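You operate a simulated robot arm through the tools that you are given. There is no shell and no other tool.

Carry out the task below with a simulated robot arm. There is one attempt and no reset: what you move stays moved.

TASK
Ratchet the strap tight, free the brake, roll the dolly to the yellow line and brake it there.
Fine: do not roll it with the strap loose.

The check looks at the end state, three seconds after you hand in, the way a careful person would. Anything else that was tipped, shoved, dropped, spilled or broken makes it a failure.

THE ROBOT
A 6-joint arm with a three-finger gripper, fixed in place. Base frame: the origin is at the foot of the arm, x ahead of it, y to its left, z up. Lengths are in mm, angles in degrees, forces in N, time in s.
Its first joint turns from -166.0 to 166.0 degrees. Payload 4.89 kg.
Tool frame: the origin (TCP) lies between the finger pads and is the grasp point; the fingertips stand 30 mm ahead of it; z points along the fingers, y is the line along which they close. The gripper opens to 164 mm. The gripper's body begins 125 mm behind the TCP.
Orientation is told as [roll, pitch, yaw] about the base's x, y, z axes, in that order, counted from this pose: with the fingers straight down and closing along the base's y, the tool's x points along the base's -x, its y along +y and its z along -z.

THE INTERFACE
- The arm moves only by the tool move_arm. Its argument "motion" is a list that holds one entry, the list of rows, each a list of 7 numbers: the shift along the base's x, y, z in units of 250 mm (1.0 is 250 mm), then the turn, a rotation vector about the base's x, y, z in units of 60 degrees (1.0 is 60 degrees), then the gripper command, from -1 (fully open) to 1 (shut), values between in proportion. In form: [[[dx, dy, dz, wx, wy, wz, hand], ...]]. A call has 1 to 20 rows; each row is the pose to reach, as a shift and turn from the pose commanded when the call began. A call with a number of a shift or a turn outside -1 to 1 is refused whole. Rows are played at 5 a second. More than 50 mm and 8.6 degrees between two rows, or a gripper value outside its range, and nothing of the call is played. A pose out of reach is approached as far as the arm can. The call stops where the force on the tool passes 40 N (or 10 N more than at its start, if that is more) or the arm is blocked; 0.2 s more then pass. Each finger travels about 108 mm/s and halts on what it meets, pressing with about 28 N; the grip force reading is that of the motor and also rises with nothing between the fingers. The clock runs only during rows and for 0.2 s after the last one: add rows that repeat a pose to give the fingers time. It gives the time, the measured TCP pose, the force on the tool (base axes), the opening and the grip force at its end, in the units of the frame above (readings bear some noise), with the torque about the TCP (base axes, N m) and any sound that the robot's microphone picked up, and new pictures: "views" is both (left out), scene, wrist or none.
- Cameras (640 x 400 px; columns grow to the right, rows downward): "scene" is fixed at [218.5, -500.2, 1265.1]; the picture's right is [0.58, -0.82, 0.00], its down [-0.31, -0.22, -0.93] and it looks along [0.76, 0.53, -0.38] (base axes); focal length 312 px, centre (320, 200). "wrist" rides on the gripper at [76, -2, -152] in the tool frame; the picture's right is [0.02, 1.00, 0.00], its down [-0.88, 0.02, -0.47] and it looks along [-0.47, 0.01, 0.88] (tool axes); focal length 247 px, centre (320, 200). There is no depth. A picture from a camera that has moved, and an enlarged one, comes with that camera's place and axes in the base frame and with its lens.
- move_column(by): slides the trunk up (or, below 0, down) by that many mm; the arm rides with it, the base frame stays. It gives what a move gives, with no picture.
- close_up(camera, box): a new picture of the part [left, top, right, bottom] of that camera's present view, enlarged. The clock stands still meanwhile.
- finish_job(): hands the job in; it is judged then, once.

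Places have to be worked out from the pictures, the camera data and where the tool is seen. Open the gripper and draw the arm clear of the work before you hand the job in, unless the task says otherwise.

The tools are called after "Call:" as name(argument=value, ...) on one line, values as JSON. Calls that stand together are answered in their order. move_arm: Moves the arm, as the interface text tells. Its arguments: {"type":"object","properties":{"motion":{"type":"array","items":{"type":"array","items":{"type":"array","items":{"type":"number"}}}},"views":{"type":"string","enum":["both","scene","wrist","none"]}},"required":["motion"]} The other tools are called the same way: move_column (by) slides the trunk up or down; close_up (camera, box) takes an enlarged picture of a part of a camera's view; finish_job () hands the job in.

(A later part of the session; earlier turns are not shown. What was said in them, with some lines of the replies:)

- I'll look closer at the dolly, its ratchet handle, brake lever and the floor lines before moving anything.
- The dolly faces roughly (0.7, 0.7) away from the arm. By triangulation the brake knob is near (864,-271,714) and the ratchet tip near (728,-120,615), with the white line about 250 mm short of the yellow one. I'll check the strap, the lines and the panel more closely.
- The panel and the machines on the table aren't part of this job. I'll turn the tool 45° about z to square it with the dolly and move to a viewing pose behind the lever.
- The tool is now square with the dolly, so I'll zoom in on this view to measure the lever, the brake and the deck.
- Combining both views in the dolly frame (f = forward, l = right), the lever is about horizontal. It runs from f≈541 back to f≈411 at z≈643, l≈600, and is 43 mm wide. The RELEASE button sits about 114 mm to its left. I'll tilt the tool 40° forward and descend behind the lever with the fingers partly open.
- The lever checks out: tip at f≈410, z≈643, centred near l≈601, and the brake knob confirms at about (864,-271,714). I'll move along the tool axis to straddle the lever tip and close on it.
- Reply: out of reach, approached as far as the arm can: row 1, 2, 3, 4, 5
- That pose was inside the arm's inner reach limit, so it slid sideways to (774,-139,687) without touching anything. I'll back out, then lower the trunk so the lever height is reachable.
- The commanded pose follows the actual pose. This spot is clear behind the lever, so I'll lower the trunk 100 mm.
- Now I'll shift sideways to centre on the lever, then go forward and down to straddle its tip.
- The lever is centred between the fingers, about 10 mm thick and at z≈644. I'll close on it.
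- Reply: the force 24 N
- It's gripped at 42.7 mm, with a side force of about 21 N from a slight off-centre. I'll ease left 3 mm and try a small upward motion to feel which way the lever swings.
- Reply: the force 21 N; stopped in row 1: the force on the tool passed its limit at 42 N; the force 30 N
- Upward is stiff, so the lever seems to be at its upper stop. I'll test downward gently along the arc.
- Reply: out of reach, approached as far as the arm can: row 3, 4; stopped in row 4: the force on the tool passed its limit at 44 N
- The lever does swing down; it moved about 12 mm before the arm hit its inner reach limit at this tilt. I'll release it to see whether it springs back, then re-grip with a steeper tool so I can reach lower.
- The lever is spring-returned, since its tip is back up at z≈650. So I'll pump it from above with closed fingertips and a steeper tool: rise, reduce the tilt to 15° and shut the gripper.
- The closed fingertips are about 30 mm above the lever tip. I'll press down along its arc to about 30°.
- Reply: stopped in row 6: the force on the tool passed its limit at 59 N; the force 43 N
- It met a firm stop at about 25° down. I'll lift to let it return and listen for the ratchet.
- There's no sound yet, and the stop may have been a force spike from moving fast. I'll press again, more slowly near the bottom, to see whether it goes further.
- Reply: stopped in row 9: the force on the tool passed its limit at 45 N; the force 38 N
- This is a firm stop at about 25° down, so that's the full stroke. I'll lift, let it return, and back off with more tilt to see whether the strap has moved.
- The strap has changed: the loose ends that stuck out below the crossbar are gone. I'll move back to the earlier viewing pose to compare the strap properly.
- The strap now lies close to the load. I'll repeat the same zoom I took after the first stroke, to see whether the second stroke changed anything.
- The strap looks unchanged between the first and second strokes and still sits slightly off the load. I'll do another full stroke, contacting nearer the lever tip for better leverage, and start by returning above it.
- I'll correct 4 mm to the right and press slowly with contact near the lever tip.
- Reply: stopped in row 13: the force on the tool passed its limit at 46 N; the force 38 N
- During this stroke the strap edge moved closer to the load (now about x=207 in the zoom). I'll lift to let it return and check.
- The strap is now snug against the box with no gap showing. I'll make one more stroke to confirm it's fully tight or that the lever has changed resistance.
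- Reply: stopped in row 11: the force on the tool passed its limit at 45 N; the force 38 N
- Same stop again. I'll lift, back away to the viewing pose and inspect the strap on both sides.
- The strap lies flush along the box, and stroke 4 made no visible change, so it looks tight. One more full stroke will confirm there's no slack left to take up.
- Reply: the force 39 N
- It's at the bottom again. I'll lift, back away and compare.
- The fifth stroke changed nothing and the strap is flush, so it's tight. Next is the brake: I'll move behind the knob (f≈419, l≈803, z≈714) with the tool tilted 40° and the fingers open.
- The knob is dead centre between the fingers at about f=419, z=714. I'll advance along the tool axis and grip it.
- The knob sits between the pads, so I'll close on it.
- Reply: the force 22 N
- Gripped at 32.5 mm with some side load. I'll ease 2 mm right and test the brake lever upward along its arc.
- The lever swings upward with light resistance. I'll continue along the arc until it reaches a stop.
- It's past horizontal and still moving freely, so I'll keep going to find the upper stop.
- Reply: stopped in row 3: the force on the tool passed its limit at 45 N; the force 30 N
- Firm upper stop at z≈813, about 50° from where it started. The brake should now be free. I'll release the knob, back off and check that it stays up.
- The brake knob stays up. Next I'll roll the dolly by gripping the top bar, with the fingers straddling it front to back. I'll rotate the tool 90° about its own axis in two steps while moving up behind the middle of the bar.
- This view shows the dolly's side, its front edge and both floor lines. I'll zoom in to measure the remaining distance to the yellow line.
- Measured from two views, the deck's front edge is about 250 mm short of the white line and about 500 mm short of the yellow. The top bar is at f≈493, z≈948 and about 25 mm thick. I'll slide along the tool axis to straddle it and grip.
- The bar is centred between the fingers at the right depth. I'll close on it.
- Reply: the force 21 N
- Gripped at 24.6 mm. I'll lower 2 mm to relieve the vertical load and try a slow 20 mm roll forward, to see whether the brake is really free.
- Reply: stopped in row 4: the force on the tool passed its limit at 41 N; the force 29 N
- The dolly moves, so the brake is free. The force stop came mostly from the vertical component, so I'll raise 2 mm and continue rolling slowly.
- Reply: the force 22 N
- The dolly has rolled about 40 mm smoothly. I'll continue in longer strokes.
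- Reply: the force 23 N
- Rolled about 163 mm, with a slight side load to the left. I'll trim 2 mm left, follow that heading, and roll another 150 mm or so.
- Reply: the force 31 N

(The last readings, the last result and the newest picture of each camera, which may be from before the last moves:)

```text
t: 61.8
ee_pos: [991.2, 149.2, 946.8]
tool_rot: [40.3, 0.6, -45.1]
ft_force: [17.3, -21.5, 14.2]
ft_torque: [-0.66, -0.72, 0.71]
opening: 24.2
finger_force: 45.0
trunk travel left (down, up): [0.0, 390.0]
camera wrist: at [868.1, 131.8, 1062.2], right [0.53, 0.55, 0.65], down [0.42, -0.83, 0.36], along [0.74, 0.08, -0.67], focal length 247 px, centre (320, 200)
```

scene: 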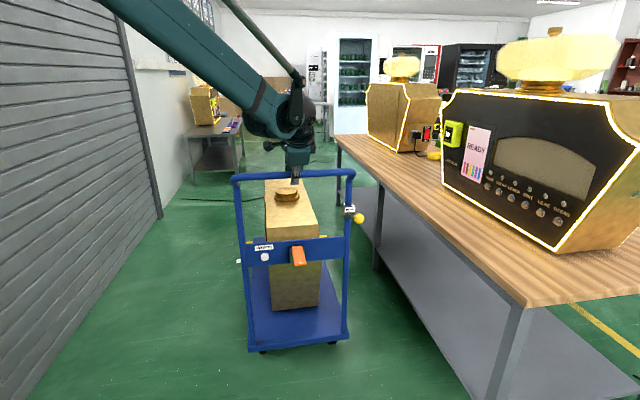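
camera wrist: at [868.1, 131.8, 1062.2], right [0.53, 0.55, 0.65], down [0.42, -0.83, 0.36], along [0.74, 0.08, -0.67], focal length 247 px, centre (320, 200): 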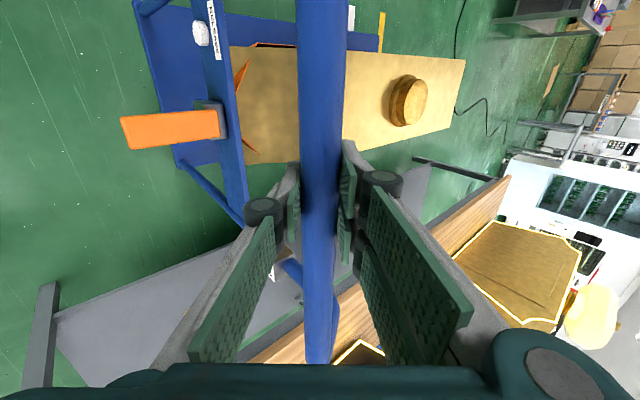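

Rolled about 311 mm. I'll zoom in to measure the front edge against the yellow line.

Call:
close_up(camera="wrist", box=[320, 0, 440, 75])

Call:
close_up(camera="scene", box=[220, 160, 380, 360])

Call:
close_up(camera="scene", box=[230, 220, 290, 270])

```text
5.33 times, centred on (380, 38) of wrist
camera zoom: at [868.1, 131.8, 1062.2], right [0.53, 0.55, 0.65], down [0.42, -0.83, 0.36], along [0.74, 0.08, -0.67], focal length 1317 px, centre (0, 1067)
```

zoom: 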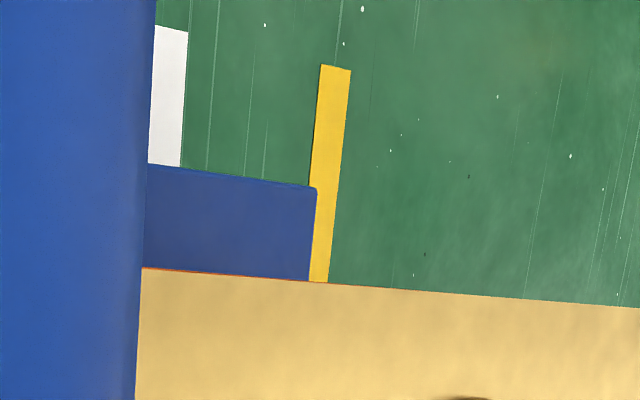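

```text
2.00 times, centred on (300, 260) of scene
camera zoom: at [218.5, -500.2, 1265.1], right [0.58, -0.82, 0.0], down [-0.31, -0.22, -0.93], along [0.76, 0.53, -0.38], focal length 623 px, centre (360, 80)
```

zoom: 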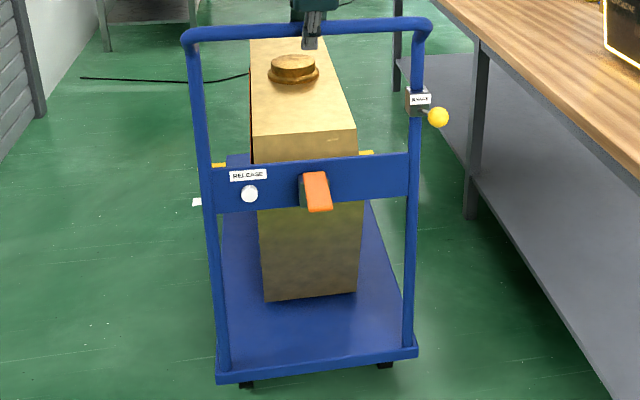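

```text
8.00 times, centred on (260, 245) of scene
camera zoom: at [218.5, -500.2, 1265.1], right [0.58, -0.82, 0.0], down [-0.31, -0.22, -0.93], along [0.76, 0.53, -0.38], focal length 2492 px, centre (800, -160)
```

zoom: 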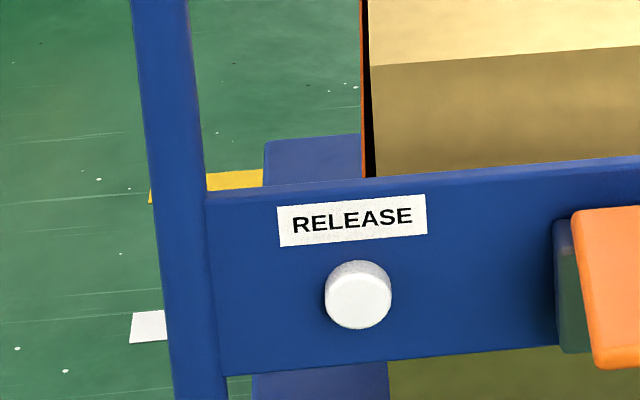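

About 200 mm remains (total roll around 500–510). I'll trim 1.5 mm right and roll another 110 mm, watching for reach limits.

Call:
move_arm(motion=[[[0.01, 0.001, 0.001, 0, 0, 0, 1], [0.024, 0.014, 0.001, 0, 0, 0, 1], [0.044, 0.034, 0.001, 0, 0, 0, 1], [0.068, 0.058, 0.001, 0, 0, 0, 1], [0.092, 0.082, 0.001, 0, 0, 0, 1], [0.116, 0.106, 0.001, 0, 0, 0, 1], [0.14, 0.131, 0.001, 0, 0, 0, 1], [0.164, 0.155, 0.001, 0, 0, 0, 1], [0.188, 0.18, 0.001, 0, 0, 0, 1], [0.212, 0.204, 0.001, 0, 0, 0, 1], [0.236, 0.228, 0.001, 0, 0, 0, 1], [0.26, 0.253, 0.001, 0, 0, 0, 1], [0.28, 0.274, 0.001, 0, 0, 0, 1], [0.296, 0.29, 0.001, 0, 0, 0, 1], [0.308, 0.302, 0.001, 0, 0, 0, 1], [0.314, 0.308, 0.001, 0, 0, 0, 1]]], views="both")

```text
t: 65.2
ee_pos: [1071.4, 226.8, 946.2]
tool_rot: [40.4, 0.5, -45.1]
ft_force: [-16.0, 7.4, -7.1]
ft_torque: [-0.46, -0.38, 0.9]
opening: 24.2
finger_force: 44.8
trunk travel left (down, up): [0.0, 390.0]
camera wrist: at [946.5, 210.3, 1062.2], right [0.53, 0.55, 0.65], down [0.42, -0.83, 0.36], along [0.74, 0.08, -0.67], focal length 247 px, centre (320, 200)
```

scene: 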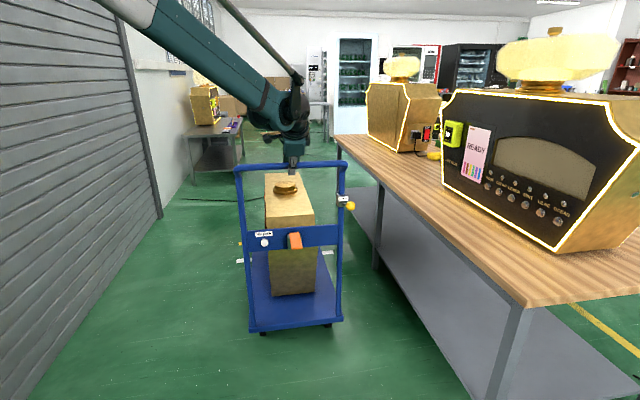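
wrist: 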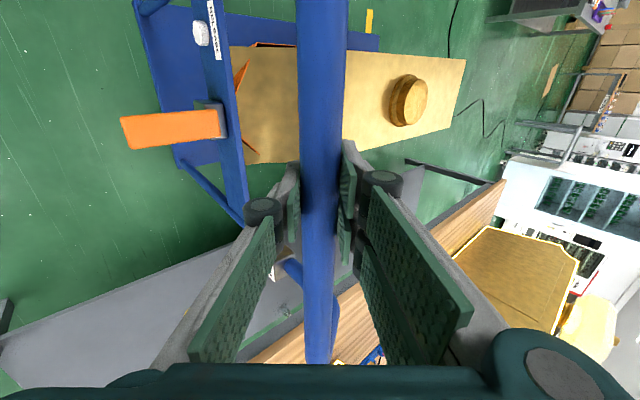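

Rolled about 422 mm with no reach problem. I'll roll the last 80 mm, slowing at the end.

Call:
move_arm(motion=[[[0.006, 0.01, 0, 0, 0, 0, 1], [0.018, 0.022, 0, 0, 0, 0, 1], [0.036, 0.04, 0, 0, 0, 0, 1], [0.058, 0.062, 0, 0, 0, 0, 1], [0.08, 0.084, 0, 0, 0, 0, 1], [0.102, 0.106, 0, 0, 0, 0, 1], [0.124, 0.128, 0, 0, 0, 0, 1], [0.146, 0.15, 0, 0, 0, 0, 1], [0.168, 0.172, 0, 0, 0, 0, 1], [0.186, 0.19, 0, 0, 0, 0, 1], [0.2, 0.204, 0, 0, 0, 0, 1], [0.21, 0.214, 0, 0, 0, 0, 1], [0.218, 0.222, 0, 0, 0, 0, 1], [0.222, 0.226, 0, 0, 0, 0, 1], [0.222, 0.226, 0, 0, 0, 0, 1]]], views="both")

Call:
close_up(camera="wrist", box=[320, 0, 440, 75])

Call:
close_up(camera="scene", box=[220, 150, 380, 350])

Call:
close_up(camera="scene", box=[230, 220, 290, 270])

```text
t: 68.4
ee_pos: [1126.6, 283.7, 946.5]
tool_rot: [40.3, 0.6, -45.1]
ft_force: [-10.0, 3.4, -13.2]
ft_torque: [-0.45, -0.47, 0.89]
opening: 24.1
finger_force: 45.1
trunk travel left (down, up): [0.0, 390.0]
camera wrist: at [1002.7, 266.4, 1062.3], right [0.53, 0.55, 0.65], down [0.42, -0.83, 0.36], along [0.74, 0.08, -0.67], focal length 247 px, centre (320, 200)
```

scene: 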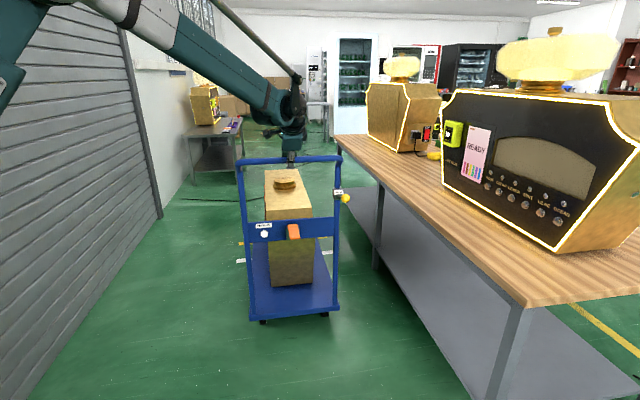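
wrist: 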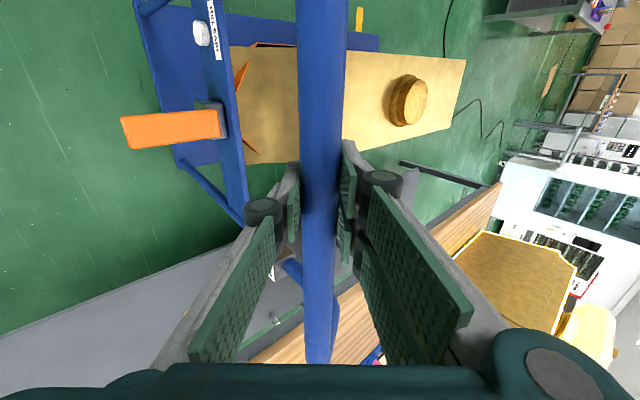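

```text
5.33 times, centred on (380, 38) of wrist
camera zoom: at [1002.7, 266.4, 1062.3], right [0.53, 0.55, 0.65], down [0.42, -0.83, 0.36], along [0.74, 0.08, -0.67], focal length 1317 px, centre (0, 1067)
```

zoom: 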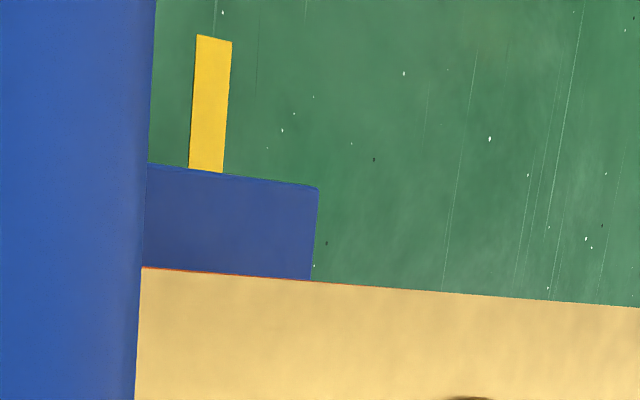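

```text
2.00 times, centred on (300, 250) of scene
camera zoom: at [218.5, -500.2, 1265.1], right [0.58, -0.82, 0.0], down [-0.31, -0.22, -0.93], along [0.76, 0.53, -0.38], focal length 623 px, centre (360, 100)
```

zoom: 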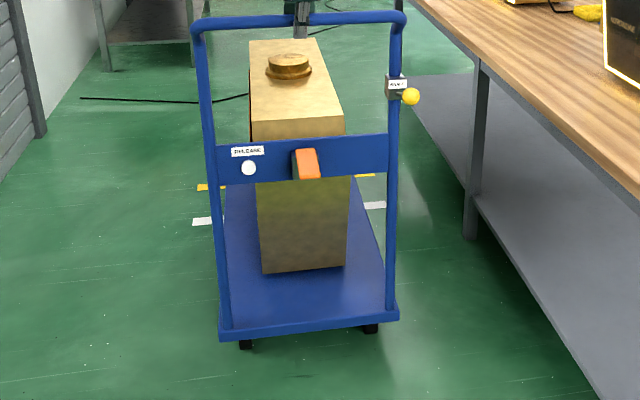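

```text
8.00 times, centred on (260, 245) of scene
camera zoom: at [218.5, -500.2, 1265.1], right [0.58, -0.82, 0.0], down [-0.31, -0.22, -0.93], along [0.76, 0.53, -0.38], focal length 2492 px, centre (800, -160)
```

zoom: 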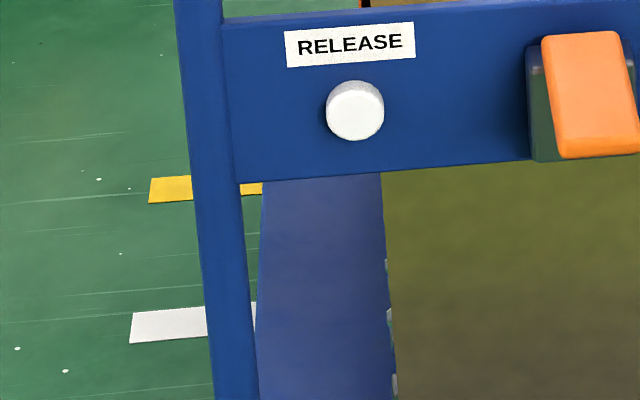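

Rolled 502 mm. Cross-checking both cameras for parallax (deck height about 150–157 mm), the front edge is over the yellow line's near part, 10–20 mm short of its centre. I'll roll 12 mm more, then release the bar and recheck from a higher viewpoint before braking.

Call:
move_arm(motion=[[[0.01, 0.012, -0.002, 0, 0, 0, 1], [0.02, 0.022, -0.002, 0, 0, 0, 1], [0.029, 0.031, -0.002, 0, 0, 0, 1], [0.034, 0.036, -0.002, 0, 0, 0, 1], [0.034, 0.036, -0.002, 0, 0, 0, 1], [0.034, 0.036, -0.002, 0, 0, 0, 1]]], views="none")

Call:
move_arm(motion=[[[0, 0, 0, 0, 0, 0, -0.22], [0, 0, 0, 0, 0, 0, -0.22], [0, 0, 0, 0, 0, 0, -0.22], [-0.05, -0.05, 0.11, 0, 0, 0, -0.22], [-0.1, -0.1, 0.25, 0, 0, 0, -0.22], [-0.13, -0.13, 0.4, 0, 0, 0, -0.22], [-0.14, -0.14, 0.56, 0, 0, 0, -0.22], [-0.14, -0.14, 0.7, 0, 0, 0, -0.22], [-0.14, -0.14, 0.7, 0, 0, 0, -0.22]]], views="both")

```text
t: 69.8
ee_pos: [1134.5, 292.8, 947.0]
tool_rot: [40.3, 0.6, -45.2]
ft_force: [2.6, -5.6, -6.4]
ft_torque: [-0.63, -0.68, 0.65]
opening: 24.5
finger_force: 44.8
trunk travel left (down, up): [0.0, 390.0]
```

```text
t: 71.8
ee_pos: [1099.2, 258.8, 1122.5]
tool_rot: [40.2, 0.7, -45.0]
ft_force: [0.4, -0.1, 0.6]
ft_torque: [0.01, 0.0, -0.02]
opening: 100.3
finger_force: 0.1
trunk travel left (down, up): [0.0, 390.0]
camera wrist: at [975.3, 240.4, 1237.8], right [0.53, 0.55, 0.65], down [0.42, -0.83, 0.36], along [0.74, 0.08, -0.67], focal length 247 px, centre (320, 200)
```

scene: 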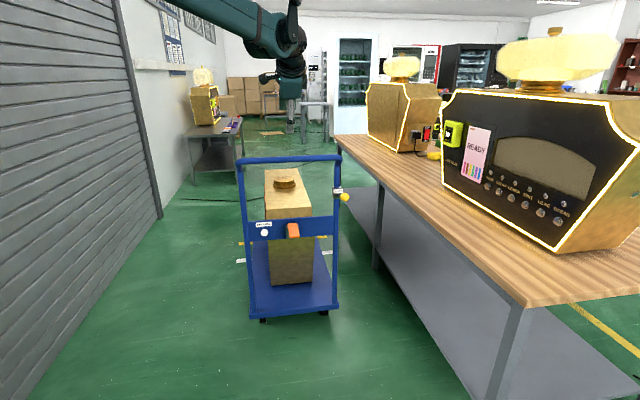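
wrist: 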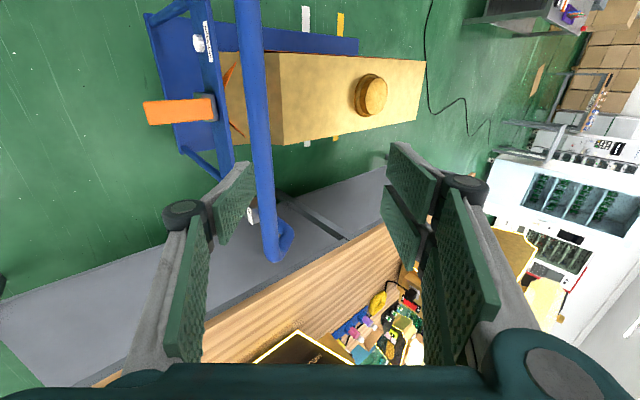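

Released cleanly. From this higher viewpoint I'll zoom in on the front edge and the yellow line.

Call:
close_up(camera="wrist", box=[280, 0, 400, 75])

Call:
close_up(camera="wrist", box=[280, 110, 440, 210])

Call:
close_up(camera="scene", box=[230, 220, 350, 330])

```text
5.33 times, centred on (340, 38) of wrist
camera zoom: at [975.3, 240.4, 1237.8], right [0.53, 0.55, 0.65], down [0.42, -0.83, 0.36], along [0.74, 0.08, -0.67], focal length 1317 px, centre (213, 1067)
```

zoom: 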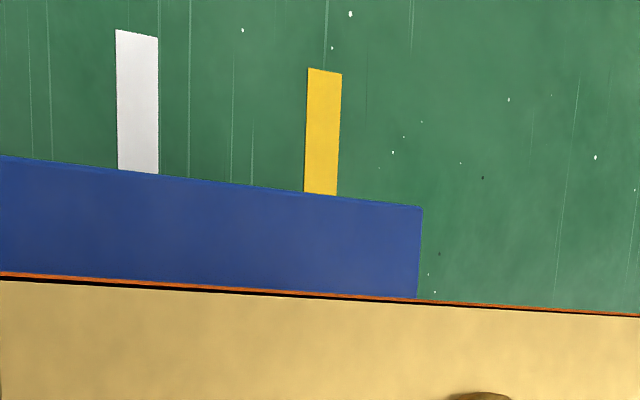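

```text
4.00 times, centred on (360, 160) of wrist
camera zoom: at [975.3, 240.4, 1237.8], right [0.53, 0.55, 0.65], down [0.42, -0.83, 0.36], along [0.74, 0.08, -0.67], focal length 988 px, centre (160, 360)
```

zoom: 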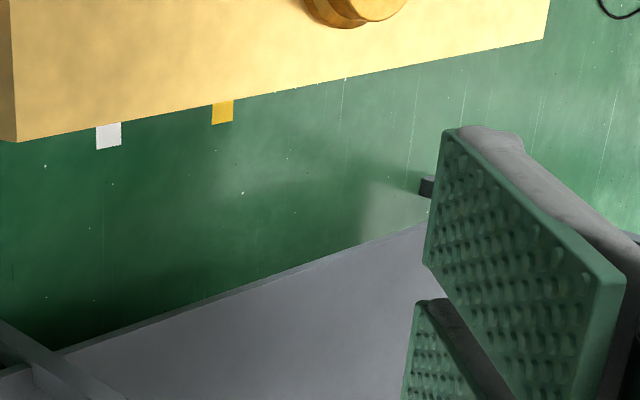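

```text
3.64 times, centred on (290, 275) of scene
camera zoom: at [218.5, -500.2, 1265.1], right [0.58, -0.82, 0.0], down [-0.31, -0.22, -0.93], along [0.76, 0.53, -0.38], focal length 1133 px, centre (429, -73)
```

zoom: 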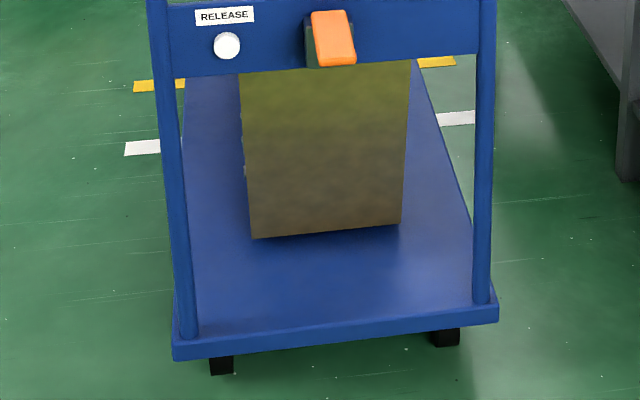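

Three views agree the front edge is within about 10 mm of the yellow line's centre, and the line is about 45 mm wide. Now the brake: the knob should be at about f=928, l=805, z=813. I'll rotate the tool back 90° and move behind it.

Call:
move_arm(motion=[[[-0.03, -0.06, 0, -0.057, -0.057, 0.096, -0.22], [-0.05, -0.18, -0.02, -0.114, -0.114, 0.192, 0.02], [-0.05, -0.3, -0.07, -0.171, -0.171, 0.288, 0.02], [-0.05, -0.42, -0.13, -0.228, -0.228, 0.384, 0.02], [-0.045, -0.53, -0.2, -0.285, -0.285, 0.48, 0.02], [-0.04, -0.64, -0.288, -0.341, -0.341, 0.575, 0.02], [-0.04, -0.64, -0.288, -0.341, -0.341, 0.575, 0.02]]], views="none")

Call:
move_arm(motion=[[[0.054, -0.045, -0.05, -0.057, -0.057, 0.096, 0.02], [0.108, -0.09, -0.12, -0.114, -0.114, 0.192, 0.02], [0.162, -0.135, -0.2, -0.171, -0.171, 0.288, 0.02], [0.216, -0.18, -0.29, -0.228, -0.228, 0.384, 0.02], [0.27, -0.225, -0.39, -0.285, -0.285, 0.48, 0.02], [0.324, -0.268, -0.5, -0.341, -0.341, 0.575, 0.02], [0.324, -0.268, -0.5, -0.341, -0.341, 0.575, 0.02]]], views="both")

```text
t: 73.4
ee_pos: [1088.7, 97.0, 1050.0]
tool_rot: [31.0, -26.6, -7.7]
ft_force: [0.4, 0.0, -0.5]
ft_torque: [-0.08, -0.02, -0.04]
opening: 80.4
finger_force: 0.1
trunk travel left (down, up): [0.0, 390.0]
```

```text
t: 75.0
ee_pos: [1170.5, 31.3, 924.6]
tool_rot: [0.6, -39.7, 44.5]
ft_force: [-0.5, 0.4, 0.3]
ft_torque: [-0.06, 0.01, -0.02]
opening: 80.4
finger_force: 0.0
trunk travel left (down, up): [0.0, 390.0]
camera wrist: at [1061.3, -80.9, 991.3], right [-0.72, 0.7, -0.01], down [0.26, 0.27, 0.93], along [0.65, 0.66, -0.38], focal length 247 px, centre (320, 200)
```

scene: 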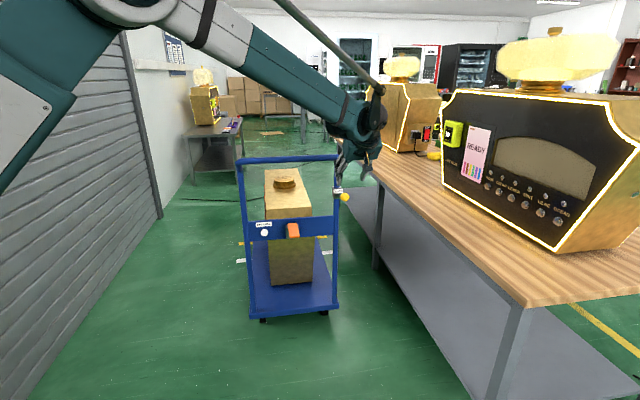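
wrist: 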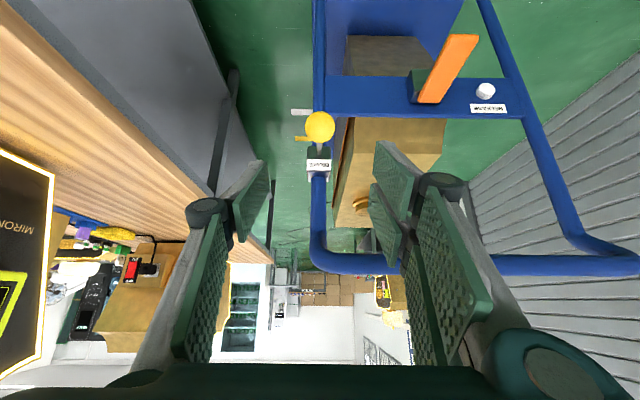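

The knob is centred and sits near f≈926, z≈806, which also confirms a roll of about 513 mm. I'll advance to straddle it without closing yet.

Call:
move_arm(motion=[[[0.055, 0.053, -0.118, 0, 0, 0, 0.02], [0.109, 0.106, -0.235, 0, 0, 0, 0.02], [0.164, 0.159, -0.353, 0, 0, 0, 0.02], [0.218, 0.212, -0.47, 0, 0, 0, 0.02], [0.218, 0.212, -0.47, 0, 0, 0, 0.02]]], views="both")

```text
t: 76.2
ee_pos: [1224.6, 86.1, 806.6]
tool_rot: [0.6, -39.8, 44.5]
ft_force: [-0.2, -0.4, -0.1]
ft_torque: [-0.07, -0.03, 0.02]
opening: 80.3
finger_force: 0.1
trunk travel left (down, up): [0.0, 390.0]
camera wrist: at [1115.4, -27.0, 874.6], right [-0.72, 0.7, -0.01], down [0.26, 0.27, 0.93], along [0.65, 0.66, -0.38], focal length 247 px, centre (320, 200)
```

scene: 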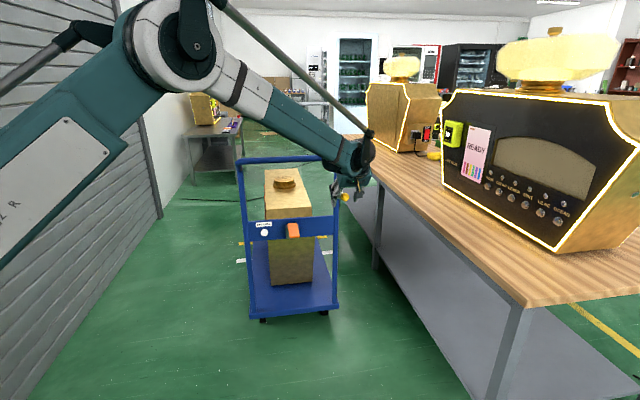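
wrist: 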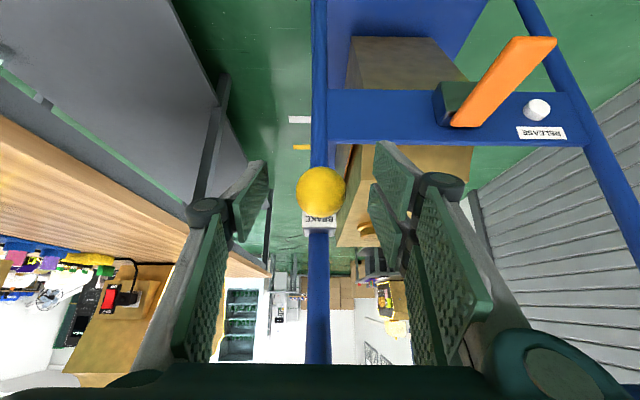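

Reach is fine and the knob is centred. I'll grip it.

Call:
move_arm(motion=[[[0, 0, 0, 0, 0, 0, 1], [0, 0, 0, 0, 0, 0, 1], [0, 0, 0, 0, 0, 0, 1], [0, 0, 0, 0, 0, 0, 1]]], views="none")

```text
t: 77.2
ee_pos: [1223.8, 87.0, 808.3]
tool_rot: [0.7, -39.7, 44.5]
ft_force: [-7.1, 6.4, -1.9]
ft_torque: [-0.16, 0.18, -0.02]
opening: 33.0
finger_force: 44.9
trunk travel left (down, up): [0.0, 390.0]
```

Gripped at 33 mm with little load. Now I'll swing the knob down along the reverse of the arc I measured earlier, to set the brake without shifting the dolly.

Call:
move_arm(motion=[[[-0.0082, -0.0082, -0.0432, 0, 0, 0, 1], [-0.0122, -0.0122, -0.0744, 0, 0, 0, 1], [-0.0144, -0.0144, -0.1064, 0, 0, 0, 1], [-0.0153, -0.0153, -0.1384, 0, 0, 0, 1], [-0.0144, -0.0144, -0.1704, 0, 0, 0, 1], [-0.0122, -0.0122, -0.2024, 0, 0, 0, 1], [-0.0082, -0.0082, -0.2336, 0, 0, 0, 1], [-0.0028, -0.0028, -0.2648, 0, 0, 0, 1], [0.0042, 0.0042, -0.2952, 0, 0, 0, 1], [0.0127, 0.0127, -0.3248, 0, 0, 0, 1], [0.0226, 0.0226, -0.3536, 0, 0, 0, 1], [0.0339, 0.0339, -0.3812, 0, 0, 0, 1], [0.0402, 0.0402, -0.3948, 0, 0, 0, 1], [0.0402, 0.0402, -0.4, 0, 0, 0, 1]]], views="both")

```text
t: 78.9
ee_pos: [1223.0, 83.5, 748.2]
tool_rot: [0.8, -39.7, 44.5]
ft_force: [-10.0, 5.8, 3.2]
ft_torque: [0.22, -0.57, -0.17]
opening: 32.5
finger_force: 44.9
trunk travel left (down, up): [0.0, 390.0]
stopped in row 8: the force on the tool passed its limit at 41 N (the readings are from after the stop); the commanded pose is now the measured one
camera wrist: at [1114.8, -27.8, 815.6], right [-0.72, 0.69, 0.0], down [0.26, 0.27, 0.93], along [0.64, 0.67, -0.38], focal length 247 px, centre (320, 200)
```

scene: 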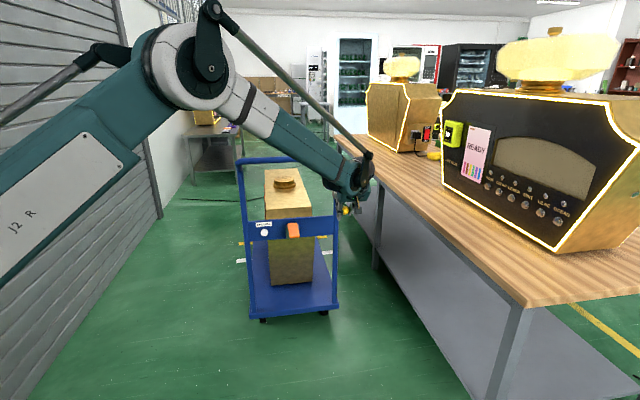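
wrist: 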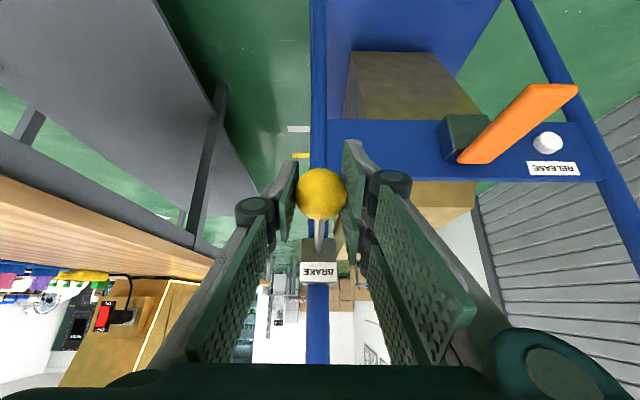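

It stopped on a force spike at z≈748, about halfway. I'll continue the arc more slowly with a slight trim to the left.

Call:
move_arm(motion=[[[-0.002, 0.002, 0, 0, 0, 0, 1], [0.0005, 0.0045, -0.0156, 0, 0, 0, 1], [0.0034, 0.0074, -0.0312, 0, 0, 0, 1], [0.0068, 0.0108, -0.0464, 0, 0, 0, 1], [0.0104, 0.0144, -0.0616, 0, 0, 0, 1], [0.0145, 0.0185, -0.0764, 0, 0, 0, 1], [0.0189, 0.0229, -0.0912, 0, 0, 0, 1], [0.0238, 0.0278, -0.1056, 0, 0, 0, 1], [0.0288, 0.0328, -0.12, 0, 0, 0, 1], [0.0344, 0.0384, -0.134, 0, 0, 0, 1], [0.0401, 0.0441, -0.1476, 0, 0, 0, 1], [0.0464, 0.0504, -0.1612, 0, 0, 0, 1], [0.05, 0.054, -0.17, 0, 0, 0, 1]]], views="both")

```text
t: 81.5
ee_pos: [1234.1, 96.2, 708.7]
tool_rot: [0.9, -39.6, 44.5]
ft_force: [-15.5, -1.5, 11.9]
ft_torque: [0.32, 0.04, 0.13]
opening: 32.5
finger_force: 45.3
trunk travel left (down, up): [0.0, 390.0]
stopped in row 13: the force on the tool passed its limit at 45 N (the readings are from after the stop); the commanded pose is now the measured one
camera wrist: at [1125.5, -17.0, 776.5], right [-0.72, 0.7, 0.0], down [0.26, 0.27, 0.93], along [0.64, 0.67, -0.38], focal length 247 px, centre (320, 200)
```

scene: 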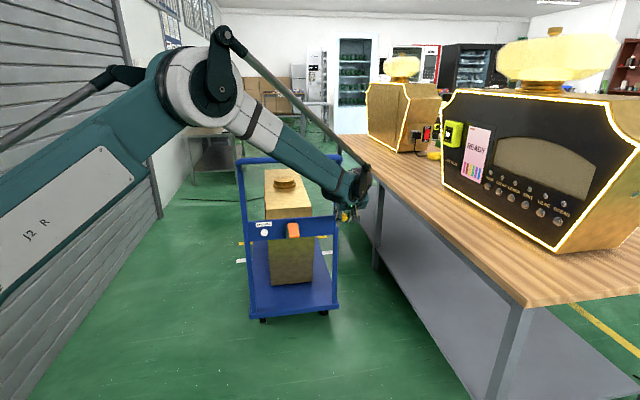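
wrist: 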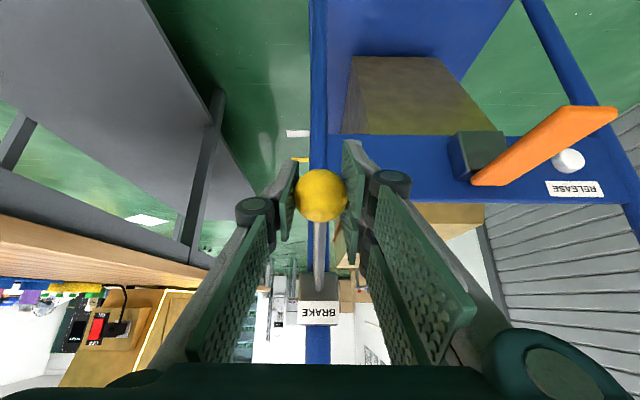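

The knob is at the lower stop, and the view matches the original braked picture. I'll release, back straight off and check that everything stayed put.

Call:
move_arm(motion=[[[0, 0, 0, 0, 0, 0, 0.02], [0, 0, 0, 0, 0, 0, 0.02], [0, 0, 0, 0, 0, 0, 0.02], [-0.08, -0.08, 0.1, 0, 0, 0, 0.02], [-0.17, -0.17, 0.21, 0, 0, 0, 0.02], [-0.26, -0.26, 0.33, 0, 0, 0, 0.02], [-0.34, -0.34, 0.45, 0, 0, 0, 0.02], [-0.34, -0.34, 0.45, 0, 0, 0, 0.02]]], views="both")

Call:
close_up(camera="scene", box=[220, 140, 380, 340])

Call:
close_up(camera="scene", box=[230, 215, 350, 290])

```text
t: 83.3
ee_pos: [1151.5, 9.7, 820.4]
tool_rot: [0.8, -39.5, 44.4]
ft_force: [0.4, -0.5, -0.4]
ft_torque: [-0.01, -0.02, -0.01]
opening: 80.3
finger_force: 0.0
trunk travel left (down, up): [0.0, 390.0]
camera wrist: at [1043.6, -101.8, 888.4], right [-0.72, 0.7, 0.0], down [0.26, 0.27, 0.93], along [0.64, 0.66, -0.38], focal length 247 px, centre (320, 200)
```

scene: 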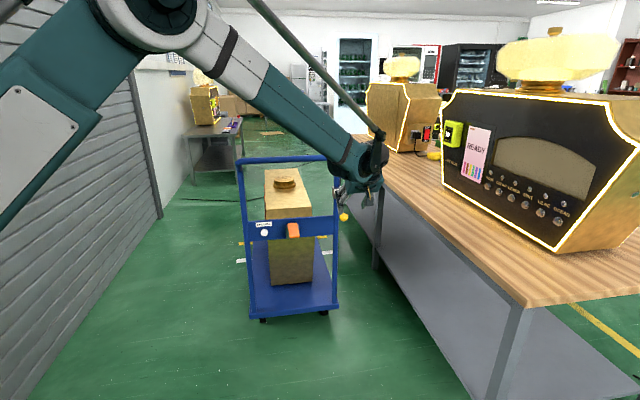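
wrist: 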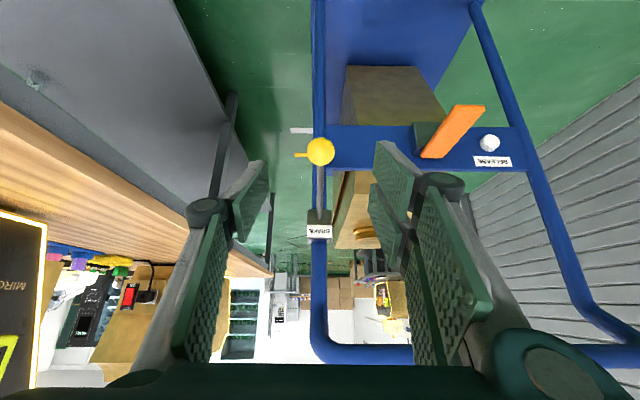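

```text
2.00 times, centred on (300, 240) of scene
camera zoom: at [218.5, -500.2, 1265.1], right [0.58, -0.82, 0.0], down [-0.31, -0.22, -0.93], along [0.76, 0.53, -0.38], focal length 623 px, centre (360, 120)
```

zoom: 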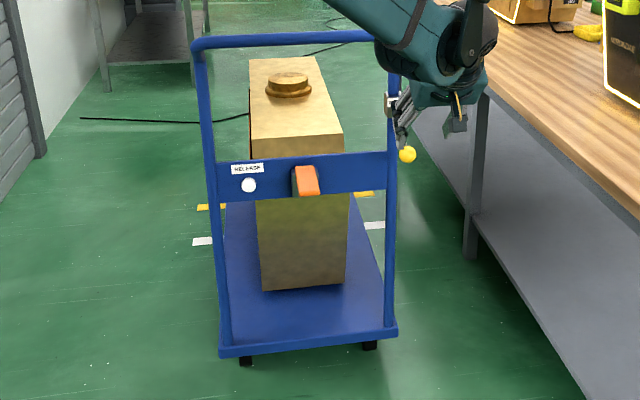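

```text
5.33 times, centred on (290, 252) of scene
camera zoom: at [218.5, -500.2, 1265.1], right [0.58, -0.82, 0.0], down [-0.31, -0.22, -0.93], along [0.76, 0.53, -0.38], focal length 1661 px, centre (480, -80)
```

zoom: 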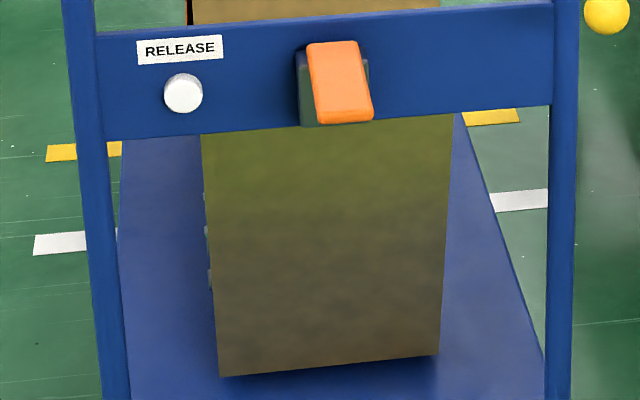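

The brake is down as it was at the start, and the knob and load are undisturbed. I'll retreat upward to a viewpoint on the left where I can recheck the front edge, line and strap.

Call:
move_arm(motion=[[[-0.04, -0.04, 0.13, 0, 0, 0, 0.02], [-0.09, -0.06, 0.28, 0, 0, 0, 0.02], [-0.15, 0.03, 0.42, 0, 0, 0, 0.02], [-0.21, 0.13, 0.55, 0, 0, 0, 0.02], [-0.27, 0.24, 0.67, 0, 0, 0, 0.02], [-0.33, 0.34, 0.79, 0, 0, 0, 0.02], [-0.406, 0.441, 0.9, 0, 0, 0, 0.02], [-0.406, 0.441, 0.92, 0, 0, 0, 0.02]]], views="none")

Call:
move_arm(motion=[[[-0.087, 0.109, 0.067, 0, 0, 0, 0.02], [-0.175, 0.217, 0.133, 0, 0, 0, 0.02], [-0.262, 0.326, 0.2, 0, 0, 0, 0.02], [-0.35, 0.435, 0.267, 0, 0, 0, 0.02], [-0.437, 0.543, 0.333, 0, 0, 0, 0.02], [-0.524, 0.652, 0.4, 0, 0, 0, 0.02], [-0.524, 0.652, 0.4, 0, 0, 0, 0.02]]], views="both")

Call:
close_up(camera="scene", box=[220, 150, 380, 250])

```text
t: 85.1
ee_pos: [1047.9, 118.7, 1048.8]
tool_rot: [0.8, -39.7, 44.5]
ft_force: [1.0, -0.7, -0.6]
ft_torque: [0.05, 0.02, 0.04]
opening: 80.6
finger_force: 0.1
trunk travel left (down, up): [0.0, 390.0]
```

```text
t: 86.7
ee_pos: [915.0, 285.5, 1149.3]
tool_rot: [0.8, -39.6, 44.4]
ft_force: [0.5, 0.2, 0.9]
ft_torque: [0.05, 0.05, 0.05]
opening: 80.5
finger_force: 0.1
trunk travel left (down, up): [0.0, 390.0]
camera wrist: at [807.4, 172.3, 1216.9], right [-0.72, 0.7, 0.0], down [0.26, 0.27, 0.93], along [0.64, 0.66, -0.38], focal length 247 px, centre (320, 200)
```

scene: 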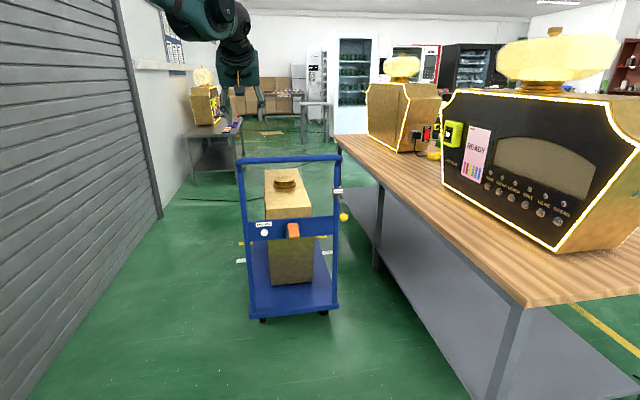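
wrist: 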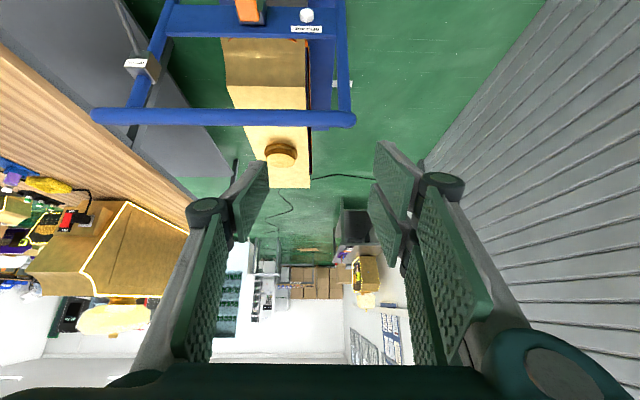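

```text
4.00 times, centred on (300, 200) of scene
camera zoom: at [218.5, -500.2, 1265.1], right [0.58, -0.82, 0.0], down [-0.31, -0.22, -0.93], along [0.76, 0.53, -0.38], focal length 1246 px, centre (400, 200)
```

zoom: 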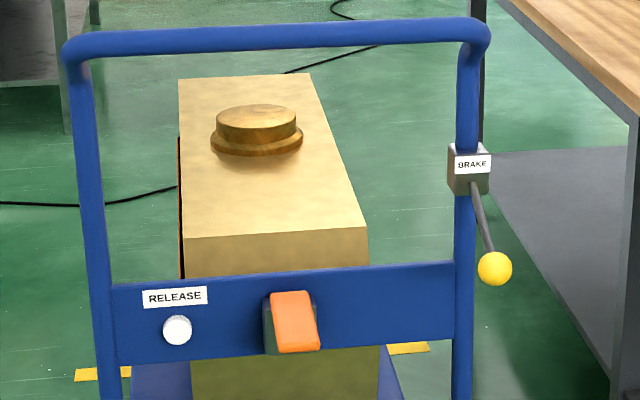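

The strap is flush and the brake lever is down. The front edge is hidden behind the top bar in this view, so I'll rise 90 mm for a clear look.

Call:
move_arm(motion=[[[0, 0, 0.12, 0, 0, 0, 0.02], [0, 0, 0.24, 0, 0, 0, 0.02], [0, 0, 0.36, 0, 0, 0, 0.02], [0, 0, 0.36, 0, 0, 0, 0.02]]], views="wrist")

Call:
close_up(camera="wrist", box=[250, 20, 410, 120])

```text
t: 87.7
ee_pos: [917.2, 282.7, 1238.9]
tool_rot: [0.8, -39.7, 44.5]
ft_force: [0.0, 0.0, -0.3]
ft_torque: [-0.01, 0.02, 0.01]
opening: 80.5
finger_force: 0.1
trunk travel left (down, up): [0.0, 390.0]
camera wrist: at [808.7, 170.9, 1307.2], right [-0.72, 0.7, 0.0], down [0.26, 0.27, 0.93], along [0.64, 0.66, -0.38], focal length 247 px, centre (320, 200)
```

wrist: 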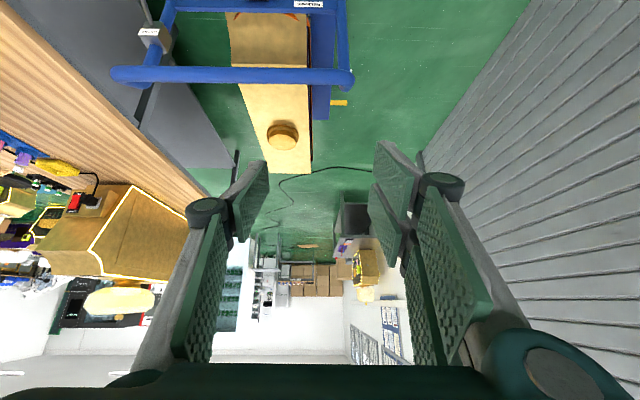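

```text
4.00 times, centred on (330, 70) of wrist
camera zoom: at [808.7, 170.9, 1307.2], right [-0.72, 0.7, 0.0], down [0.26, 0.27, 0.93], along [0.64, 0.66, -0.38], focal length 988 px, centre (280, 720)
```

zoom: 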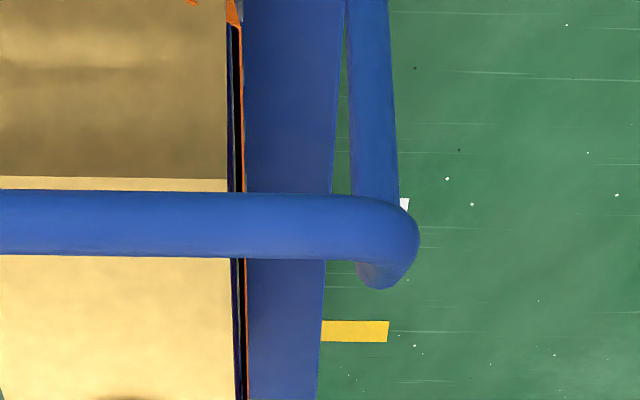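

Now the left deck strip is visible past the bar, so I'll zoom on its front corner.

Call:
close_up(camera="wrist", box=[280, 80, 376, 140])

```text
6.67 times, centred on (328, 110) of wrist
camera zoom: at [808.7, 170.9, 1307.2], right [-0.72, 0.7, 0.0], down [0.26, 0.27, 0.93], along [0.64, 0.66, -0.38], focal length 1646 px, centre (267, 800)
```

zoom: 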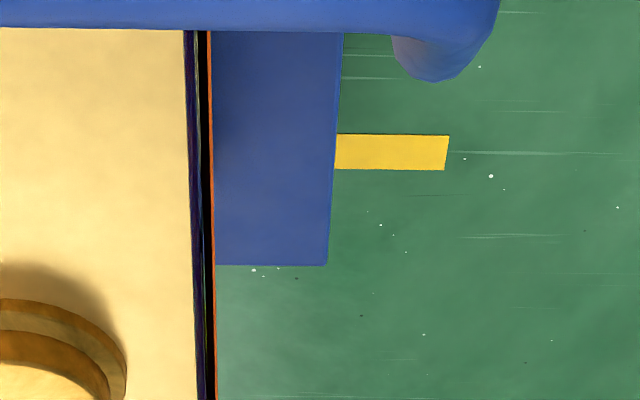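

The front edge sits over the yellow line, within about 10 mm of its centre by parallax. I'll open the gripper fully and draw the arm further back.

Call:
move_arm(motion=[[[-0.09, -0.09, 0.03, 0, 0, 0, -0.5], [-0.18, -0.18, 0.06, 0, 0, 0, -1], [-0.27, -0.27, 0.08, 0, 0, 0, -1], [-0.36, -0.36, 0.1, 0, 0, 0, -1], [-0.44, -0.44, 0.1, 0, 0, 0, -1], [-0.44, -0.44, 0.1, 0, 0, 0, -1], [-0.44, -0.44, 0.1, 0, 0, 0, -1]]], views="both")

Call:
close_up(camera="scene", box=[220, 140, 380, 340])

```text
t: 89.3
ee_pos: [806.9, 172.2, 1265.2]
tool_rot: [0.7, -39.6, 44.5]
ft_force: [-0.4, 0.0, 0.1]
ft_torque: [0.0, 0.01, -0.03]
opening: 163.9
finger_force: 0.1
trunk travel left (down, up): [0.0, 390.0]
camera wrist: at [697.8, 60.3, 1333.7], right [-0.72, 0.7, 0.0], down [0.26, 0.27, 0.93], along [0.64, 0.66, -0.38], focal length 247 px, centre (320, 200)
```

scene: 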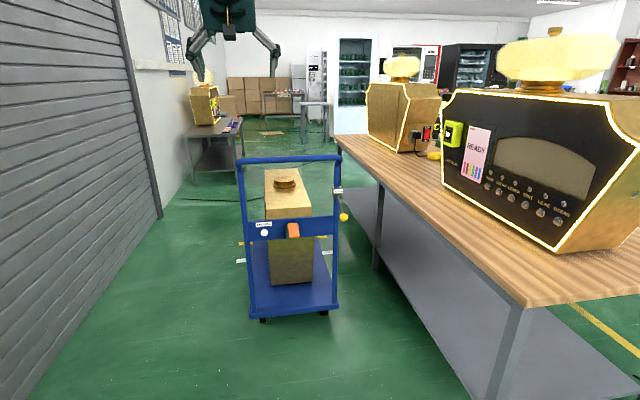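
wrist: 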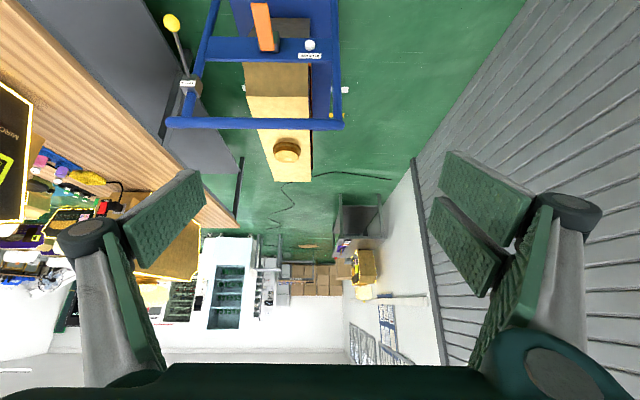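

```text
2.00 times, centred on (300, 240) of scene
camera zoom: at [218.5, -500.2, 1265.1], right [0.58, -0.82, 0.0], down [-0.31, -0.22, -0.93], along [0.76, 0.53, -0.38], focal length 623 px, centre (360, 120)
```

zoom: 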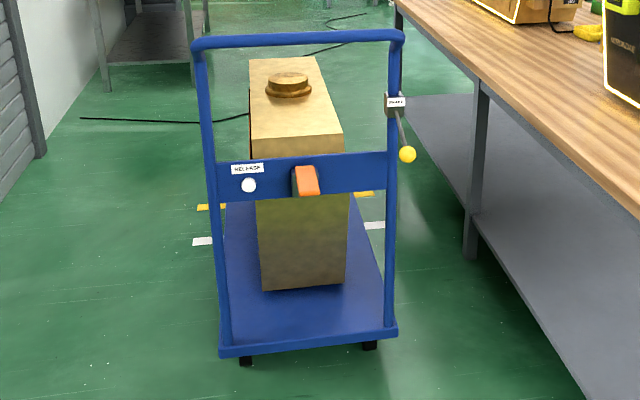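

The strap is tight and the load is upright. The dolly is parked with its front edge on the yellow line and the brake lever down, and the arm is clear with the gripper open. I'm handing in.

Call:
finish_job()

```text
The job is handed in.
```

I ratcheted the strap tight, freed the brake, rolled the dolly to the yellow line and set the brake again. The job is handed in; I haven't seen a result from the check.

- **Strap:** I pumped the ratchet five full strokes. It now lies flat against the load on the side I could see, and the last two strokes took up no more slack. I tightened it before the dolly moved and didn't touch the release button.
- **Roll:** the dolly went forward about 515 mm. Its front edge is over the yellow line, within roughly 10 mm of the line's centre. That figure comes from camera measurements that depend on my estimate of the deck height.
- **Brake:** the lever is back down in its original position, against its lower stop. I didn't push the dolly to test that it holds.
- **Surroundings:** the load stayed upright and I saw nothing else disturbed. The arm is back out of the way with the gripper open.
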